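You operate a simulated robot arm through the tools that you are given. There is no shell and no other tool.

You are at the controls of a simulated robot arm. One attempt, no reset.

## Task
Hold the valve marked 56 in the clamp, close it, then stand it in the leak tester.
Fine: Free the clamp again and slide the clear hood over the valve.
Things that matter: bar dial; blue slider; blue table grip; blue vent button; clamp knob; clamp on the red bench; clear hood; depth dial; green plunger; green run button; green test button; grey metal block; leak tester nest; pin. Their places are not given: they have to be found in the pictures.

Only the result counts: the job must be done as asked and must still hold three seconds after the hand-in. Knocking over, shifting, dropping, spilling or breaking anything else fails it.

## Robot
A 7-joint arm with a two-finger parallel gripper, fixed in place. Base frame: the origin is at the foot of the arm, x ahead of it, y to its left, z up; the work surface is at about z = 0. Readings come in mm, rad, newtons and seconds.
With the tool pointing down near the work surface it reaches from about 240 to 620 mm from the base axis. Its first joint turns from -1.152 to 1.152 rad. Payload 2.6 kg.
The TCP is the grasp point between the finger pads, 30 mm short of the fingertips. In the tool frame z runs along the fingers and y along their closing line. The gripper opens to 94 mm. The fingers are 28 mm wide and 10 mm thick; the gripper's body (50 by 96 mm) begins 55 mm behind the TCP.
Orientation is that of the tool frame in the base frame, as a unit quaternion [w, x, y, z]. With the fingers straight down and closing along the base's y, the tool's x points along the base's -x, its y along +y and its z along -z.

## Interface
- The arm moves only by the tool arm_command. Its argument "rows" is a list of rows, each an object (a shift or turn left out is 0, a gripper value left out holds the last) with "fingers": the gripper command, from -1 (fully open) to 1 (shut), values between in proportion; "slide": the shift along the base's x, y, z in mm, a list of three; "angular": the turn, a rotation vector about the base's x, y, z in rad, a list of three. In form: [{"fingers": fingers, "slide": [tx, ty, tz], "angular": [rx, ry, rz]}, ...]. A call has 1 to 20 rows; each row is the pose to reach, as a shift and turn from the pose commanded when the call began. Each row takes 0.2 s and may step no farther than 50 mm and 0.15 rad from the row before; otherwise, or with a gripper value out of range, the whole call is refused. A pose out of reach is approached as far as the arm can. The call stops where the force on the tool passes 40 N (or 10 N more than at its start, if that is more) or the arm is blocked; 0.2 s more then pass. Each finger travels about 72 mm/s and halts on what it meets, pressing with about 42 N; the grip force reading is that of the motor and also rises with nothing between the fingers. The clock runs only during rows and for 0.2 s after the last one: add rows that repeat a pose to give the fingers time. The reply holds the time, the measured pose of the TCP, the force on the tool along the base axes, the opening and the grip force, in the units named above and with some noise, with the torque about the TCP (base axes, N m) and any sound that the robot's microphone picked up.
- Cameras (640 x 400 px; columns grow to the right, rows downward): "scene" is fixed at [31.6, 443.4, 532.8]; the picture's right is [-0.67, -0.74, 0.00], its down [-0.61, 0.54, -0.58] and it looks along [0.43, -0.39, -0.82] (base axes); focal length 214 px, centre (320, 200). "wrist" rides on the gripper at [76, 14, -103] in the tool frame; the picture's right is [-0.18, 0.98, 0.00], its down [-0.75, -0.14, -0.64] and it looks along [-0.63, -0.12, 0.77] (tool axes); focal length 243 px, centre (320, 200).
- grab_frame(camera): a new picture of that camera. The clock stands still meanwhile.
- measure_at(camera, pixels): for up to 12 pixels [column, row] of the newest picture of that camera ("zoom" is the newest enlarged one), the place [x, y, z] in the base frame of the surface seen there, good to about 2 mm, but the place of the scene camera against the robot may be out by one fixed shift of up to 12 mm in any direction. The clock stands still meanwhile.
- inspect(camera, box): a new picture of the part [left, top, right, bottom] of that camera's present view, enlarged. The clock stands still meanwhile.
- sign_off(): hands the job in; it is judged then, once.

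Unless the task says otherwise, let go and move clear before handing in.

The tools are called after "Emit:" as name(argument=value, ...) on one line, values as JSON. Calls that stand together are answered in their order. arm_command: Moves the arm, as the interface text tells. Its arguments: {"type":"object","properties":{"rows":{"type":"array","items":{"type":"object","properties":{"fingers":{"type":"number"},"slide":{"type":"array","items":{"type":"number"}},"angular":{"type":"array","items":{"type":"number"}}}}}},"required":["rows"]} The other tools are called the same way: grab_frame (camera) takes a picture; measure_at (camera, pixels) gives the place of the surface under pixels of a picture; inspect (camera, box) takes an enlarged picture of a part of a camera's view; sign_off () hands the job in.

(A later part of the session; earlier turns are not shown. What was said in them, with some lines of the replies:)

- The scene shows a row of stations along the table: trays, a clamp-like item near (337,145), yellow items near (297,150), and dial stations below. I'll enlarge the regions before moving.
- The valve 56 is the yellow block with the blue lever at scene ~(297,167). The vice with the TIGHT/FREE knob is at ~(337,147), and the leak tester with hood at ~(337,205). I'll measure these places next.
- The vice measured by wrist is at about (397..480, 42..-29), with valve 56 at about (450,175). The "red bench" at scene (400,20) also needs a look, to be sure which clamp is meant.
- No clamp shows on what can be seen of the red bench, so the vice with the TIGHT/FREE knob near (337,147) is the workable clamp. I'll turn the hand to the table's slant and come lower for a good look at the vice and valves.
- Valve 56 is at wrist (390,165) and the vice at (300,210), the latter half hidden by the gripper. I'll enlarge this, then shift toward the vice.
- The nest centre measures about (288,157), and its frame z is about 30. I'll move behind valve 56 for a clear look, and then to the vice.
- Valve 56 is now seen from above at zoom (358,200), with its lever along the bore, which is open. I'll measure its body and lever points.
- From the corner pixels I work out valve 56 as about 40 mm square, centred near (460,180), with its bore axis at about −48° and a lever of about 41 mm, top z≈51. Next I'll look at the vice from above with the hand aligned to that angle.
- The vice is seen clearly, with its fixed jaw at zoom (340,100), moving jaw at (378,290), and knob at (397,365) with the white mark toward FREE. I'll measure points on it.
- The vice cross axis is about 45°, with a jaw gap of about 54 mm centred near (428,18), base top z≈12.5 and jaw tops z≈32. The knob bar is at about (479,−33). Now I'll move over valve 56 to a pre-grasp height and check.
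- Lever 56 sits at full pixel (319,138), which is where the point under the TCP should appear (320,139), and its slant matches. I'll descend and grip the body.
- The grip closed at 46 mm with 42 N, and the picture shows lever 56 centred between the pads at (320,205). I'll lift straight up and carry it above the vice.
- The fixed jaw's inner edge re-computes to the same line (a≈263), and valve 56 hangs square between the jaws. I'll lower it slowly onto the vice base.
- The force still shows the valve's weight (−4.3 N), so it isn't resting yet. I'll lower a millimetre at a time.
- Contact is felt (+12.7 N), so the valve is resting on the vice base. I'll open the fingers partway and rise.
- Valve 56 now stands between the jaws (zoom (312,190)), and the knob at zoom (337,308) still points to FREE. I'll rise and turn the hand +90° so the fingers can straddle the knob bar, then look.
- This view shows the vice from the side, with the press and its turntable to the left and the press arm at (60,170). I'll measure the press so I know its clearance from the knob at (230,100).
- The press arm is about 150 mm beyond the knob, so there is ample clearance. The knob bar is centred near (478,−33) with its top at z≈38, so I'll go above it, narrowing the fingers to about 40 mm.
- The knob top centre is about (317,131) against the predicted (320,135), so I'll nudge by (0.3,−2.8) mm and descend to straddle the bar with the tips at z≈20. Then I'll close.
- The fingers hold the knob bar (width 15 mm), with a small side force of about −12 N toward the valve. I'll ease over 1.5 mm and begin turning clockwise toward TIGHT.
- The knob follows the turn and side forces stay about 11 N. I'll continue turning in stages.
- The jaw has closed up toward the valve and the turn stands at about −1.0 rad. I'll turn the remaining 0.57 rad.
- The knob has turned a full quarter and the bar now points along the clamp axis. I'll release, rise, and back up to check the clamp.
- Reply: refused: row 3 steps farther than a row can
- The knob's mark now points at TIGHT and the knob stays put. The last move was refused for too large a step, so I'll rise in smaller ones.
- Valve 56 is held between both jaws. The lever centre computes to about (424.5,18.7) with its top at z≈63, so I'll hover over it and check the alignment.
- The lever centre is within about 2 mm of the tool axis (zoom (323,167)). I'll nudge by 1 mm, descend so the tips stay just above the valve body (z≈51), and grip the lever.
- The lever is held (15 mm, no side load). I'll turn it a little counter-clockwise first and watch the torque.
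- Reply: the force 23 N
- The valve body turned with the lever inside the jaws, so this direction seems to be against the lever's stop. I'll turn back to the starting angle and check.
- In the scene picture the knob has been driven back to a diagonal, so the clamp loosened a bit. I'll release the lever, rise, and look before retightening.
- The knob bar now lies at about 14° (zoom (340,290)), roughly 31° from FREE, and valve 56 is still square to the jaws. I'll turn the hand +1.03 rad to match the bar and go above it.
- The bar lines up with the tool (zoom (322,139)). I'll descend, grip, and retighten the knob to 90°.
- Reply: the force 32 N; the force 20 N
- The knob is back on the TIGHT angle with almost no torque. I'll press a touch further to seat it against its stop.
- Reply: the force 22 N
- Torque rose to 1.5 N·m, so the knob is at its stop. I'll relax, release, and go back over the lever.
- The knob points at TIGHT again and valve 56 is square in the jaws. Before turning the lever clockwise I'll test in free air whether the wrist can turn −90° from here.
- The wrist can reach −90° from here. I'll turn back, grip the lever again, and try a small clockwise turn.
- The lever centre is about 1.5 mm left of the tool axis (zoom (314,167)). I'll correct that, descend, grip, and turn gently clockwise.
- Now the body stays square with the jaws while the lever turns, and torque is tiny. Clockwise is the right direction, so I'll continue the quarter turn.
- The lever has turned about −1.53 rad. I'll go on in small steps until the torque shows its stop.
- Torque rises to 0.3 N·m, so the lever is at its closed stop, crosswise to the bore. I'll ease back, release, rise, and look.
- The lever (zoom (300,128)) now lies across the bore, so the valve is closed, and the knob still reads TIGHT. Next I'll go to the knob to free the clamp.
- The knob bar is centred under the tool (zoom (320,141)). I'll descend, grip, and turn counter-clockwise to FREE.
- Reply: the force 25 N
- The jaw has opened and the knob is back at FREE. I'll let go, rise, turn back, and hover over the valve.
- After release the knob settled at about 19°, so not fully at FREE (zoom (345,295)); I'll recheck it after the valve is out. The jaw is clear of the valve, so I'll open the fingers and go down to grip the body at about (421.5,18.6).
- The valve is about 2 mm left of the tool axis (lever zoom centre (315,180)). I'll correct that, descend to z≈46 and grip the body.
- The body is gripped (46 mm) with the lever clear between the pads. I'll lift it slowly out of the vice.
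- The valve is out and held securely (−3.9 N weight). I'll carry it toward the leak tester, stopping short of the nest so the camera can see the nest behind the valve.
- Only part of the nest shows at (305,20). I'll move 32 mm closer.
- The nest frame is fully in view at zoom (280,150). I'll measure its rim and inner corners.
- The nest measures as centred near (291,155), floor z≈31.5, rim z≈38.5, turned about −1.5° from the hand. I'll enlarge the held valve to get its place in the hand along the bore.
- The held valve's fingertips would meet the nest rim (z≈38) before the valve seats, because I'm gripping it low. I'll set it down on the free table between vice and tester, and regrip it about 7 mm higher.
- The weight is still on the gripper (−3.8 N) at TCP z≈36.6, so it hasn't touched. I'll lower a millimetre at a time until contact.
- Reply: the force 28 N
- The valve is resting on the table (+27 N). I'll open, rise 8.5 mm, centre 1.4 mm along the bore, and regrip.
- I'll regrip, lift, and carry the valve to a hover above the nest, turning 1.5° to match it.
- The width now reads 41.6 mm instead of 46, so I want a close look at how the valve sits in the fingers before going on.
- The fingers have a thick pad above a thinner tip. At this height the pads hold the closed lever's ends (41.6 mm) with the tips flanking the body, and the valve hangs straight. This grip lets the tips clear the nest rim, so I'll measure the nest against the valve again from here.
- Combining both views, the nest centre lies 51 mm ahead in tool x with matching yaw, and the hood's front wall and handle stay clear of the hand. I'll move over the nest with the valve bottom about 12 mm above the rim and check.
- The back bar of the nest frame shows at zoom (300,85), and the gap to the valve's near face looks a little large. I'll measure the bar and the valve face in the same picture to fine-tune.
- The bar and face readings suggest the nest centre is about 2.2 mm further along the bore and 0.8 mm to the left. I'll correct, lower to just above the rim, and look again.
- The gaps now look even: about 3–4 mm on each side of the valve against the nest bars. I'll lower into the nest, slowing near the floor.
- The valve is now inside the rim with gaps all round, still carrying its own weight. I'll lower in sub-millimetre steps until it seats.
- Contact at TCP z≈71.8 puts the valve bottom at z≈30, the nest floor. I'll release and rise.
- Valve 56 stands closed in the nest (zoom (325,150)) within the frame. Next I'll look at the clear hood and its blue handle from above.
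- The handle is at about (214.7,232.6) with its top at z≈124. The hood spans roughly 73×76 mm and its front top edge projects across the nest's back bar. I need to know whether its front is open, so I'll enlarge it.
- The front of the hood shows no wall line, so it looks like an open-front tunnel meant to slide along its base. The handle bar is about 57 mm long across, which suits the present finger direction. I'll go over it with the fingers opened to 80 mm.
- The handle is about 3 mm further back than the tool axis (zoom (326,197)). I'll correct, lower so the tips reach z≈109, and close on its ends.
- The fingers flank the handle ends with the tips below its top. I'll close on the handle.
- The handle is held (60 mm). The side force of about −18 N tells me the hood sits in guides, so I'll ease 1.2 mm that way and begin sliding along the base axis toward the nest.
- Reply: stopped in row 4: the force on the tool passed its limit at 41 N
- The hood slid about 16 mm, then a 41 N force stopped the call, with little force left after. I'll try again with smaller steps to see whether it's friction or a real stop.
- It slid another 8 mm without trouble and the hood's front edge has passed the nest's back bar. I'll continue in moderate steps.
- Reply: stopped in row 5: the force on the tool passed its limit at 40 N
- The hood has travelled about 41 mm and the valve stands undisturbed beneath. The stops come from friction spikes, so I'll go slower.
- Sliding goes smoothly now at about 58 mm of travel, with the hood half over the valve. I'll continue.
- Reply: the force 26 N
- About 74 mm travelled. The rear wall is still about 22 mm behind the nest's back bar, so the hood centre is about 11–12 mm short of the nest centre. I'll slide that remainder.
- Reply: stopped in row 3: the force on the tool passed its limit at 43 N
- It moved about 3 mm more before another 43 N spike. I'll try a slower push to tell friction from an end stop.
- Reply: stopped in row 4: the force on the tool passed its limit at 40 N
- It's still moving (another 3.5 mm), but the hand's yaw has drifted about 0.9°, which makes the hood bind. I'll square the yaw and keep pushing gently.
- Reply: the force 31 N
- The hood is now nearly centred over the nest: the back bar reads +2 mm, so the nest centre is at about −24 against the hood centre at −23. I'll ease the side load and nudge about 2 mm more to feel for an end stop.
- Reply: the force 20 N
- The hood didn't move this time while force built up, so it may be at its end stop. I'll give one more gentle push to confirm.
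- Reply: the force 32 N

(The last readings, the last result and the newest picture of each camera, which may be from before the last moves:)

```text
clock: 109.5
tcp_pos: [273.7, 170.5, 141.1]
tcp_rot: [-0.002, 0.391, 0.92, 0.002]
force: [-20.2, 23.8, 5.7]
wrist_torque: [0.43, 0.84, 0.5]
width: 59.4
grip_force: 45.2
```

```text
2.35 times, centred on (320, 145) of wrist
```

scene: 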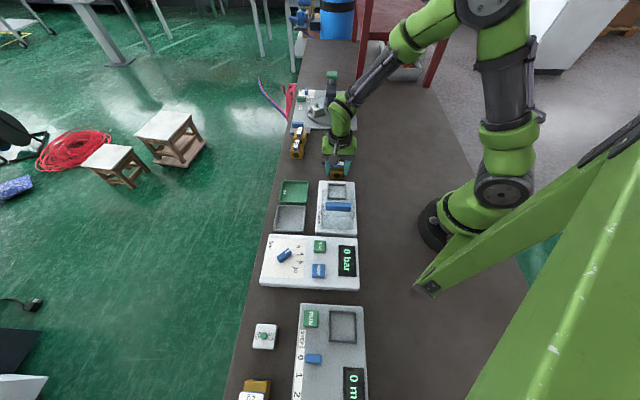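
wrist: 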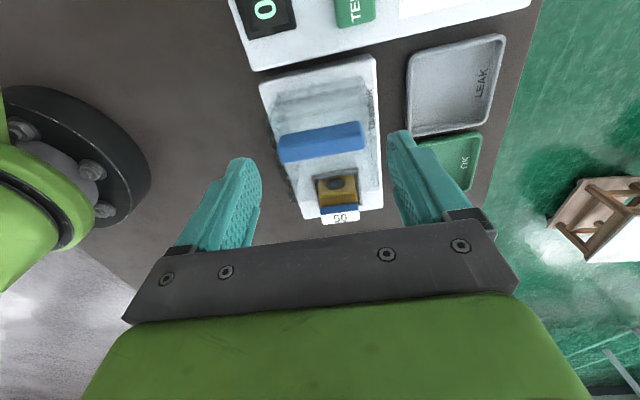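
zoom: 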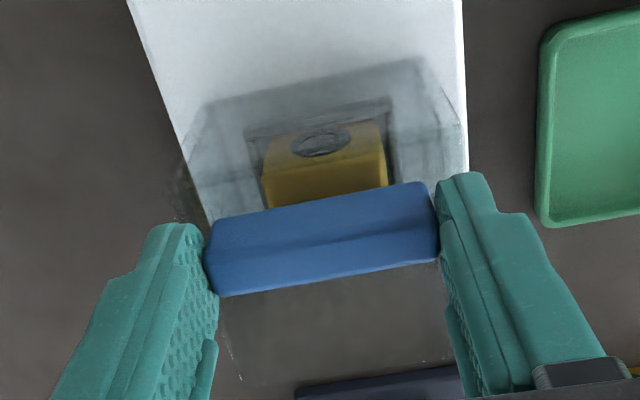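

Force rose to 31 N and the handle began slipping in the fingers, so the hood is at its end stop over the valve. I'll relax the push, open, and rise.

Emit:
arm_command(rows=[{"slide": [-1, 1, 0]}, {"slide": [-1.8, 1.8, 0]}, {"fingers": -0.3, "slide": [-1.8, 1.8, 0]}, {"fingers": -0.7, "slide": [-1.8, 1.8, 0]}, {"fingers": -0.7, "slide": [-1.8, 1.8, 0]}, {"slide": [-1.8, 1.8, 30]}, {"slide": [-1.8, 1.8, 65]}, {"slide": [-1.8, 1.8, 80]}, {"slide": [-1.8, 1.8, 80]}])

Emit:
grab_frame(camera="wrist")

Emit:
inspect(camera="scene", box=[290, 140, 390, 240])

Emit:
inspect(camera="wrist", box=[220, 20, 420, 210])

```text
clock: 111.5
tcp_pos: [274.7, 168.7, 220.5]
tcp_rot: [0.001, 0.392, 0.92, 0.002]
force: [0.7, 0.3, 0.2]
wrist_torque: [-0.02, -0.02, -0.02]
width: 79.9
grip_force: 0.0
```

```text
taken
```

wrist: 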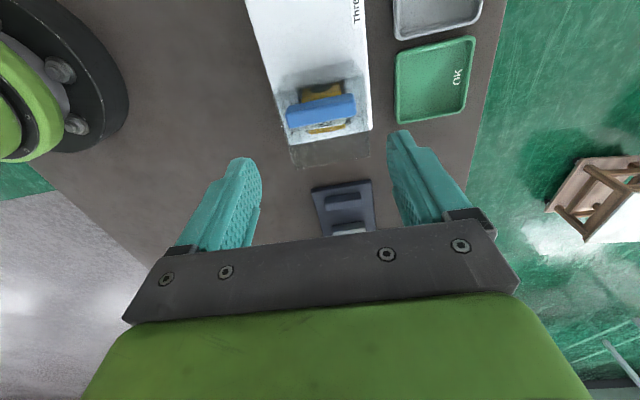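

```text
4.00 times, centred on (340, 190) of scene
```

zoom: 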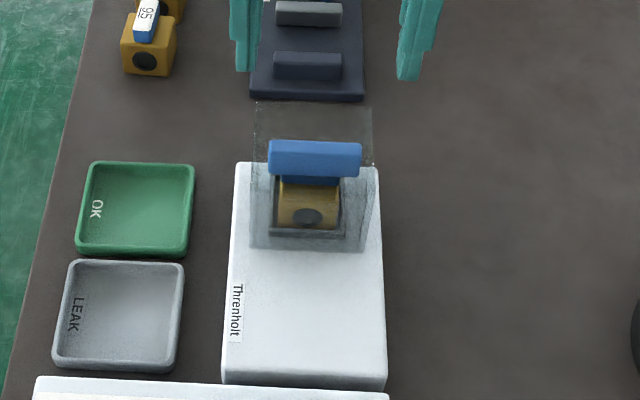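

```text
2.11 times, centred on (320, 115) of wrist
```

zoom: 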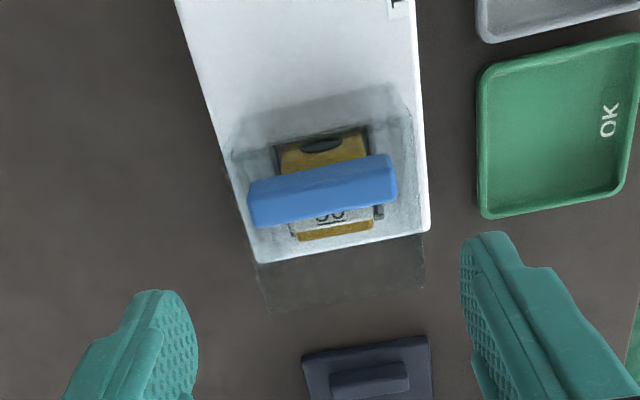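

The hood stands over the closed valve with its front flush near the base end. Last, the clamp knob wasn't fully at FREE, so I'll go back over the vice to see it.

Emit:
arm_command(rows=[{"fingers": 0.149, "slide": [28, -28, 0]}, {"slide": [56, -56, 0]}, {"slide": [84, -84, -10]}, {"slide": [112, -112, -30]}, {"slide": [139, -140, -45]}, {"slide": [139, -140, -45]}])

Emit:
grab_frame(camera="wrist")

Emit:
inspect(camera="wrist", box=[250, 60, 400, 220])

```text
clock: 112.9
tcp_pos: [411.9, 29.6, 175.9]
tcp_rot: [0.001, 0.393, 0.92, 0.002]
force: [-1.0, 0.5, -0.1]
wrist_torque: [0.03, 0.01, -0.02]
width: 40.0
grip_force: 0.1
```

```text
taken
```

wrist: 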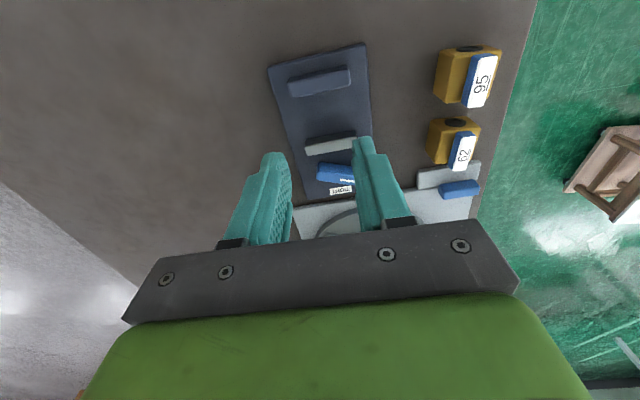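

```text
2.50 times, centred on (325, 140) of wrist
```

zoom: 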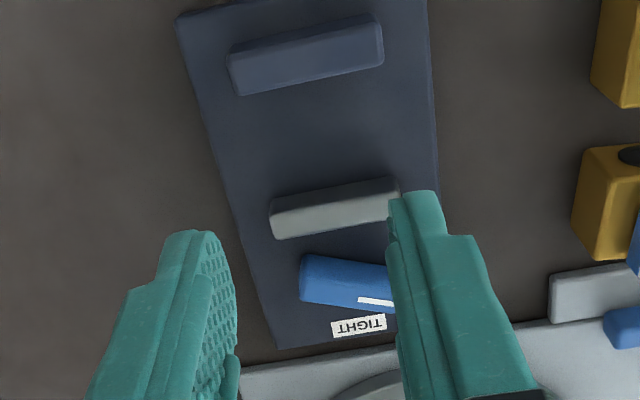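

The knob still stands about 25° short of FREE (zoom (350,285)). I'll turn the hand to match the bar and hover over it.

Emit:
arm_command(rows=[{"slide": [8, -8, 0], "angular": [0, 0, 0.14]}, {"slide": [16, -16, 0], "angular": [0, 0, 0.28]}, {"slide": [24, -24, 0], "angular": [0, 0, 0.42]}, {"slide": [32, -32, -10], "angular": [0, 0, 0.56]}, {"slide": [42, -42, -20], "angular": [0, 0, 0.7]}, {"slide": [50, -50, -30], "angular": [0, 0, 0.84]}, {"slide": [58, -58, -50], "angular": [0, 0, 0.98]}, {"slide": [66, -63.5, -74], "angular": [0, 0, 1.12]}, {"slide": [66, -63.5, -74], "angular": [0, 0, 1.12]}])

Emit:
inspect(camera="wrist", box=[230, 80, 410, 230])

```text
clock: 114.9
tcp_pos: [479.1, -33.4, 103.9]
tcp_rot: [0.0, -0.157, 0.988, 0.002]
force: [-0.3, -0.1, 0.8]
wrist_torque: [-0.01, 0.03, 0.0]
width: 39.9
grip_force: 0.0
```

```text
2.67 times, centred on (320, 155) of wrist
```

zoom: 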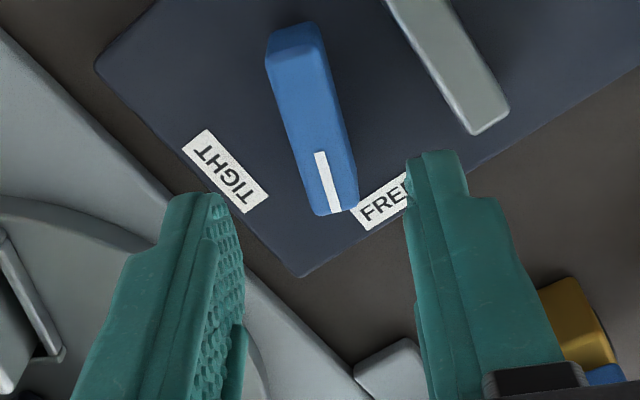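

The bar is about 5° more toward FREE than my hand, so I'll correct yaw and position, descend and grip it. Then I'll turn it counter-clockwise to the FREE stop.

Emit:
arm_command(rows=[{"slide": [-1.7, -1.1, -20], "angular": [0, 0, 0.09]}, {"slide": [-1.7, -1.1, -40], "angular": [0, 0, 0.09]}, {"slide": [-1.7, -1.1, -53.5], "angular": [0, 0, 0.09]}, {"slide": [-1.7, -1.1, -53.5], "angular": [0, 0, 0.09]}, {"fingers": 1, "slide": [-1.7, -1.1, -53.5], "angular": [0, 0, 0.09]}, {"fingers": 1, "slide": [-1.7, -1.1, -53.5], "angular": [0, 0, 0.09]}, {"fingers": 1, "slide": [-1.7, -1.1, -53.5], "angular": [0, 0, 0.09]}])

Emit:
arm_command(rows=[{"angular": [0, 0, 0.08]}, {"angular": [0, 0, 0.16]}, {"angular": [0, 0, 0.24]}, {"angular": [0, 0, 0.32]}, {"angular": [0, 0, 0.38]}, {"angular": [0, 0, 0.38]}])

Emit:
inspect(camera="wrist", box=[180, 40, 560, 250])

```text
clock: 116.5
tcp_pos: [477.7, -35.9, 49.5]
tcp_rot: [-0.001, -0.2, 0.98, 0.002]
force: [5.9, -9.7, -10.9]
wrist_torque: [-0.23, -0.8, 0.02]
width: 15.0
grip_force: 45.2
```

```text
clock: 117.9
tcp_pos: [477.8, -35.8, 49.4]
tcp_rot: [-0.001, -0.382, 0.924, 0.001]
force: [5.0, -15.0, -6.8]
wrist_torque: [-0.32, -0.52, -0.01]
width: 14.8
grip_force: 45.6
```

```text
1.68 times, centred on (370, 145) of wrist
```

zoom: 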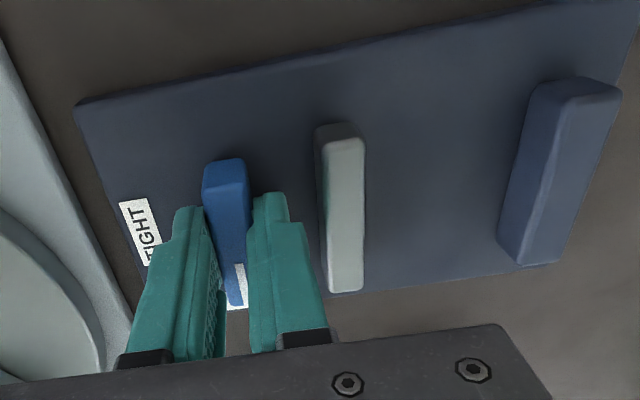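

The bar is now at the FREE angle with no torque. I'll press slightly further to seat it at the stop, then release very gently in place and see whether it stays.

Emit:
arm_command(rows=[{"angular": [0, 0, 0.04]}, {"angular": [0, 0, 0.08]}, {"angular": [0, 0, 0.08]}])

Emit:
arm_command(rows=[{"angular": [0, 0, -0.03]}, {"angular": [0, 0, -0.06]}, {"angular": [0, 0, -0.06]}])

```text
clock: 118.7
tcp_pos: [477.6, -36.1, 49.4]
tcp_rot: [0.0, -0.417, 0.909, 0.001]
force: [5.4, -15.1, 4.6]
wrist_torque: [-0.38, -0.58, -1.51]
width: 16.0
grip_force: 45.3
```

```text
clock: 119.5
tcp_pos: [478.0, -34.7, 50.5]
tcp_rot: [0.0, -0.391, 0.92, 0.001]
force: [15.9, -12.3, 3.9]
wrist_torque: [-1.08, -0.06, -0.9]
width: 14.7
grip_force: 44.5
```

Torque of −1.5 N·m confirms the FREE stop. I'll take out the twist and the side load first, then open the fingers gradually so they don't drag the knob back.

Emit:
arm_command(rows=[{"slide": [0.8, -0.6, 0], "angular": [0, 0, -0.01]}, {"slide": [0.8, -0.6, 0], "angular": [0, 0, -0.015]}, {"slide": [0.8, -0.6, 0], "angular": [0, 0, -0.015]}])

Emit:
arm_command(rows=[{"fingers": 0.66}, {"fingers": 0.62}, {"fingers": 0.58}, {"fingers": 0.5}, {"fingers": 0.35}, {"fingers": 0.15}, {"fingers": 0.15}])

Emit:
inspect(camera="wrist", box=[230, 80, 410, 230])

```text
clock: 120.3
tcp_pos: [478.2, -34.4, 49.0]
tcp_rot: [0.0, -0.385, 0.923, 0.001]
force: [12.5, -12.9, -0.8]
wrist_torque: [0.39, -1.18, -0.21]
width: 14.8
grip_force: 45.7
```

```text
clock: 121.9
tcp_pos: [478.5, -35.9, 49.7]
tcp_rot: [-0.001, -0.385, 0.923, 0.003]
force: [1.2, -0.8, -0.4]
wrist_torque: [-0.06, -0.08, -0.06]
width: 39.1
grip_force: 0.0
```

```text
2.67 times, centred on (320, 155) of wrist
```

zoom: 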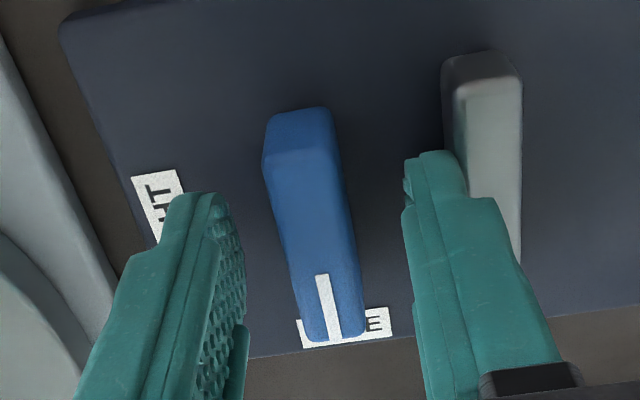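

The knob stays at FREE this time (bar upright over the FREE label at zoom (320,250)). One finger is close to the jaw, so I'll narrow slightly before lifting straight up.

Emit:
arm_command(rows=[{"fingers": 0.35}, {"fingers": 0.35}, {"slide": [0, 0, 15]}, {"slide": [0, 0, 45]}, {"slide": [0, 0, 85]}, {"slide": [-10, 10, 120]}, {"slide": [-40, 40, 130]}, {"slide": [-65, 65, 150]}, {"slide": [-65, 65, 150]}])

Emit:
grab_frame(camera="wrist")

Emit:
inspect(camera="wrist", box=[180, 20, 350, 150])

```text
clock: 123.9
tcp_pos: [414.3, 29.7, 199.3]
tcp_rot: [-0.002, -0.385, 0.923, 0.002]
force: [-0.4, -0.2, -0.5]
wrist_torque: [-0.01, 0.02, 0.02]
width: 30.8
grip_force: 0.0
```

```text
taken
```

wrist: 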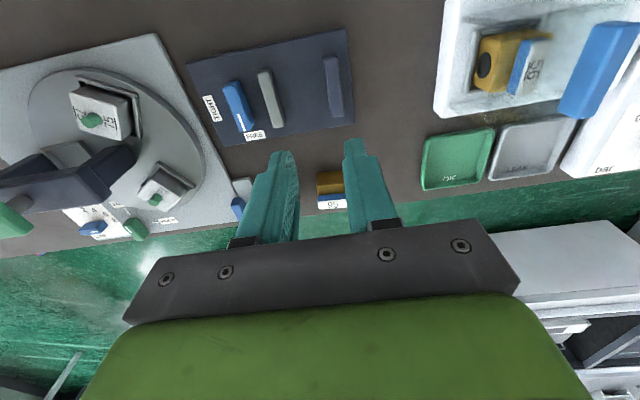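

```text
3.08 times, centred on (265, 85) of wrist
```

zoom: 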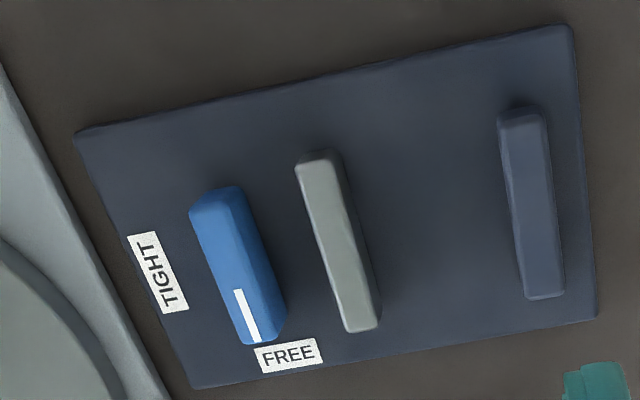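

The knob now rests at FREE (zoom (235,265)) with the jaw open. I'll check the tester, the valve under its hood, and the rest of the scene once more.

Emit:
inspect(camera="wrist", box=[420, 0, 640, 190])

Emit:
grab_frame(camera="scene")

Emit:
inspect(camera="scene", box=[310, 160, 370, 225])

Emit:
inspect(camera="scene", box=[270, 80, 390, 180])

```text
2.11 times, centred on (530, 95) of wrist
```

zoom: 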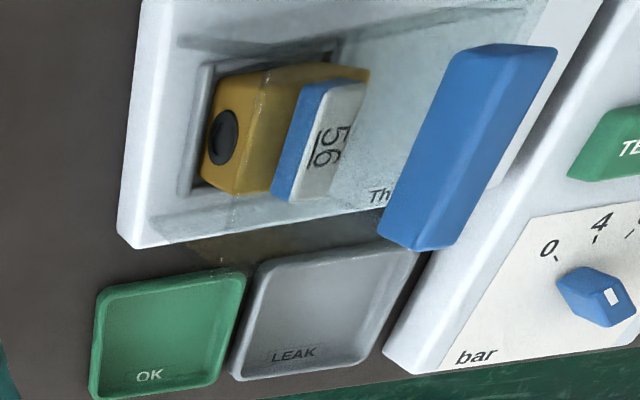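

```text
taken
```

scene: 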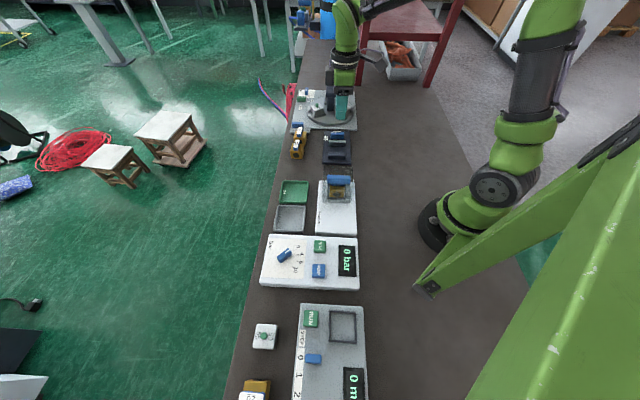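

```text
6.15 times, centred on (340, 192) of scene
```

zoom: 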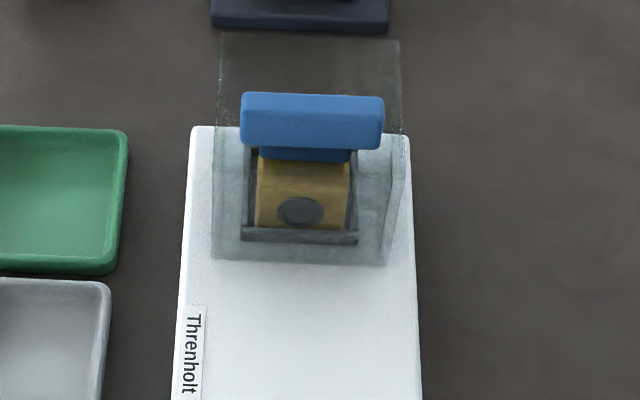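

```text
4.00 times, centred on (330, 130) of scene
```

zoom: 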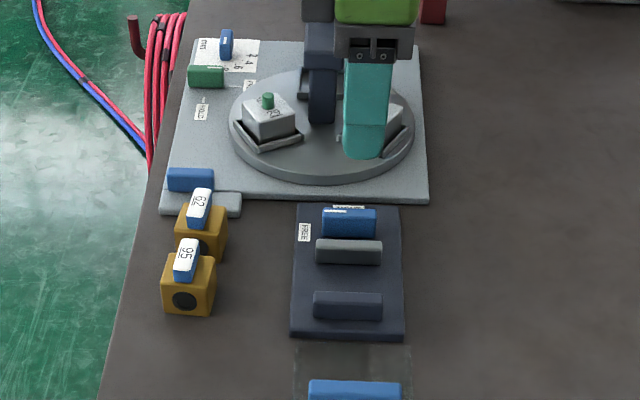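

Everything checks out. Valve 56 stands closed in the nest with the hood fully over it, the knob is at FREE with the vice empty, and the other valves and parts look undisturbed. The arm is clear, so I'll hand in.

Emit:
sign_off()

```text
The job is handed in.
```

I've handed in the job. Valve 56 stands closed in the leak tester nest with the clear hood over it, and the clamp is back at FREE and empty. The last pictures show the other valves and parts where they were.

- **Lever:** my first turn went the wrong way. It twisted the valve in the jaws and loosened the clamp. I retightened the knob and turned the lever the other way, and it went to its closed stop with the body held still.
- **Clamp:** after the first release the knob sat about 25° short of FREE. I went back at the end and turned it fully to FREE, where it stayed.
- **Valve:** I set it down once on the open table between the clamp and the tester, to grip it higher so the fingertips would clear the nest rim.
- **Hood:** it slid in its guides with some friction and stopped against its end stop, roughly centred on the nest.

I took the clamp with the TIGHT/FREE knob on the main table as the one meant. I saw no clamp on the parts of the red bench that were in view.
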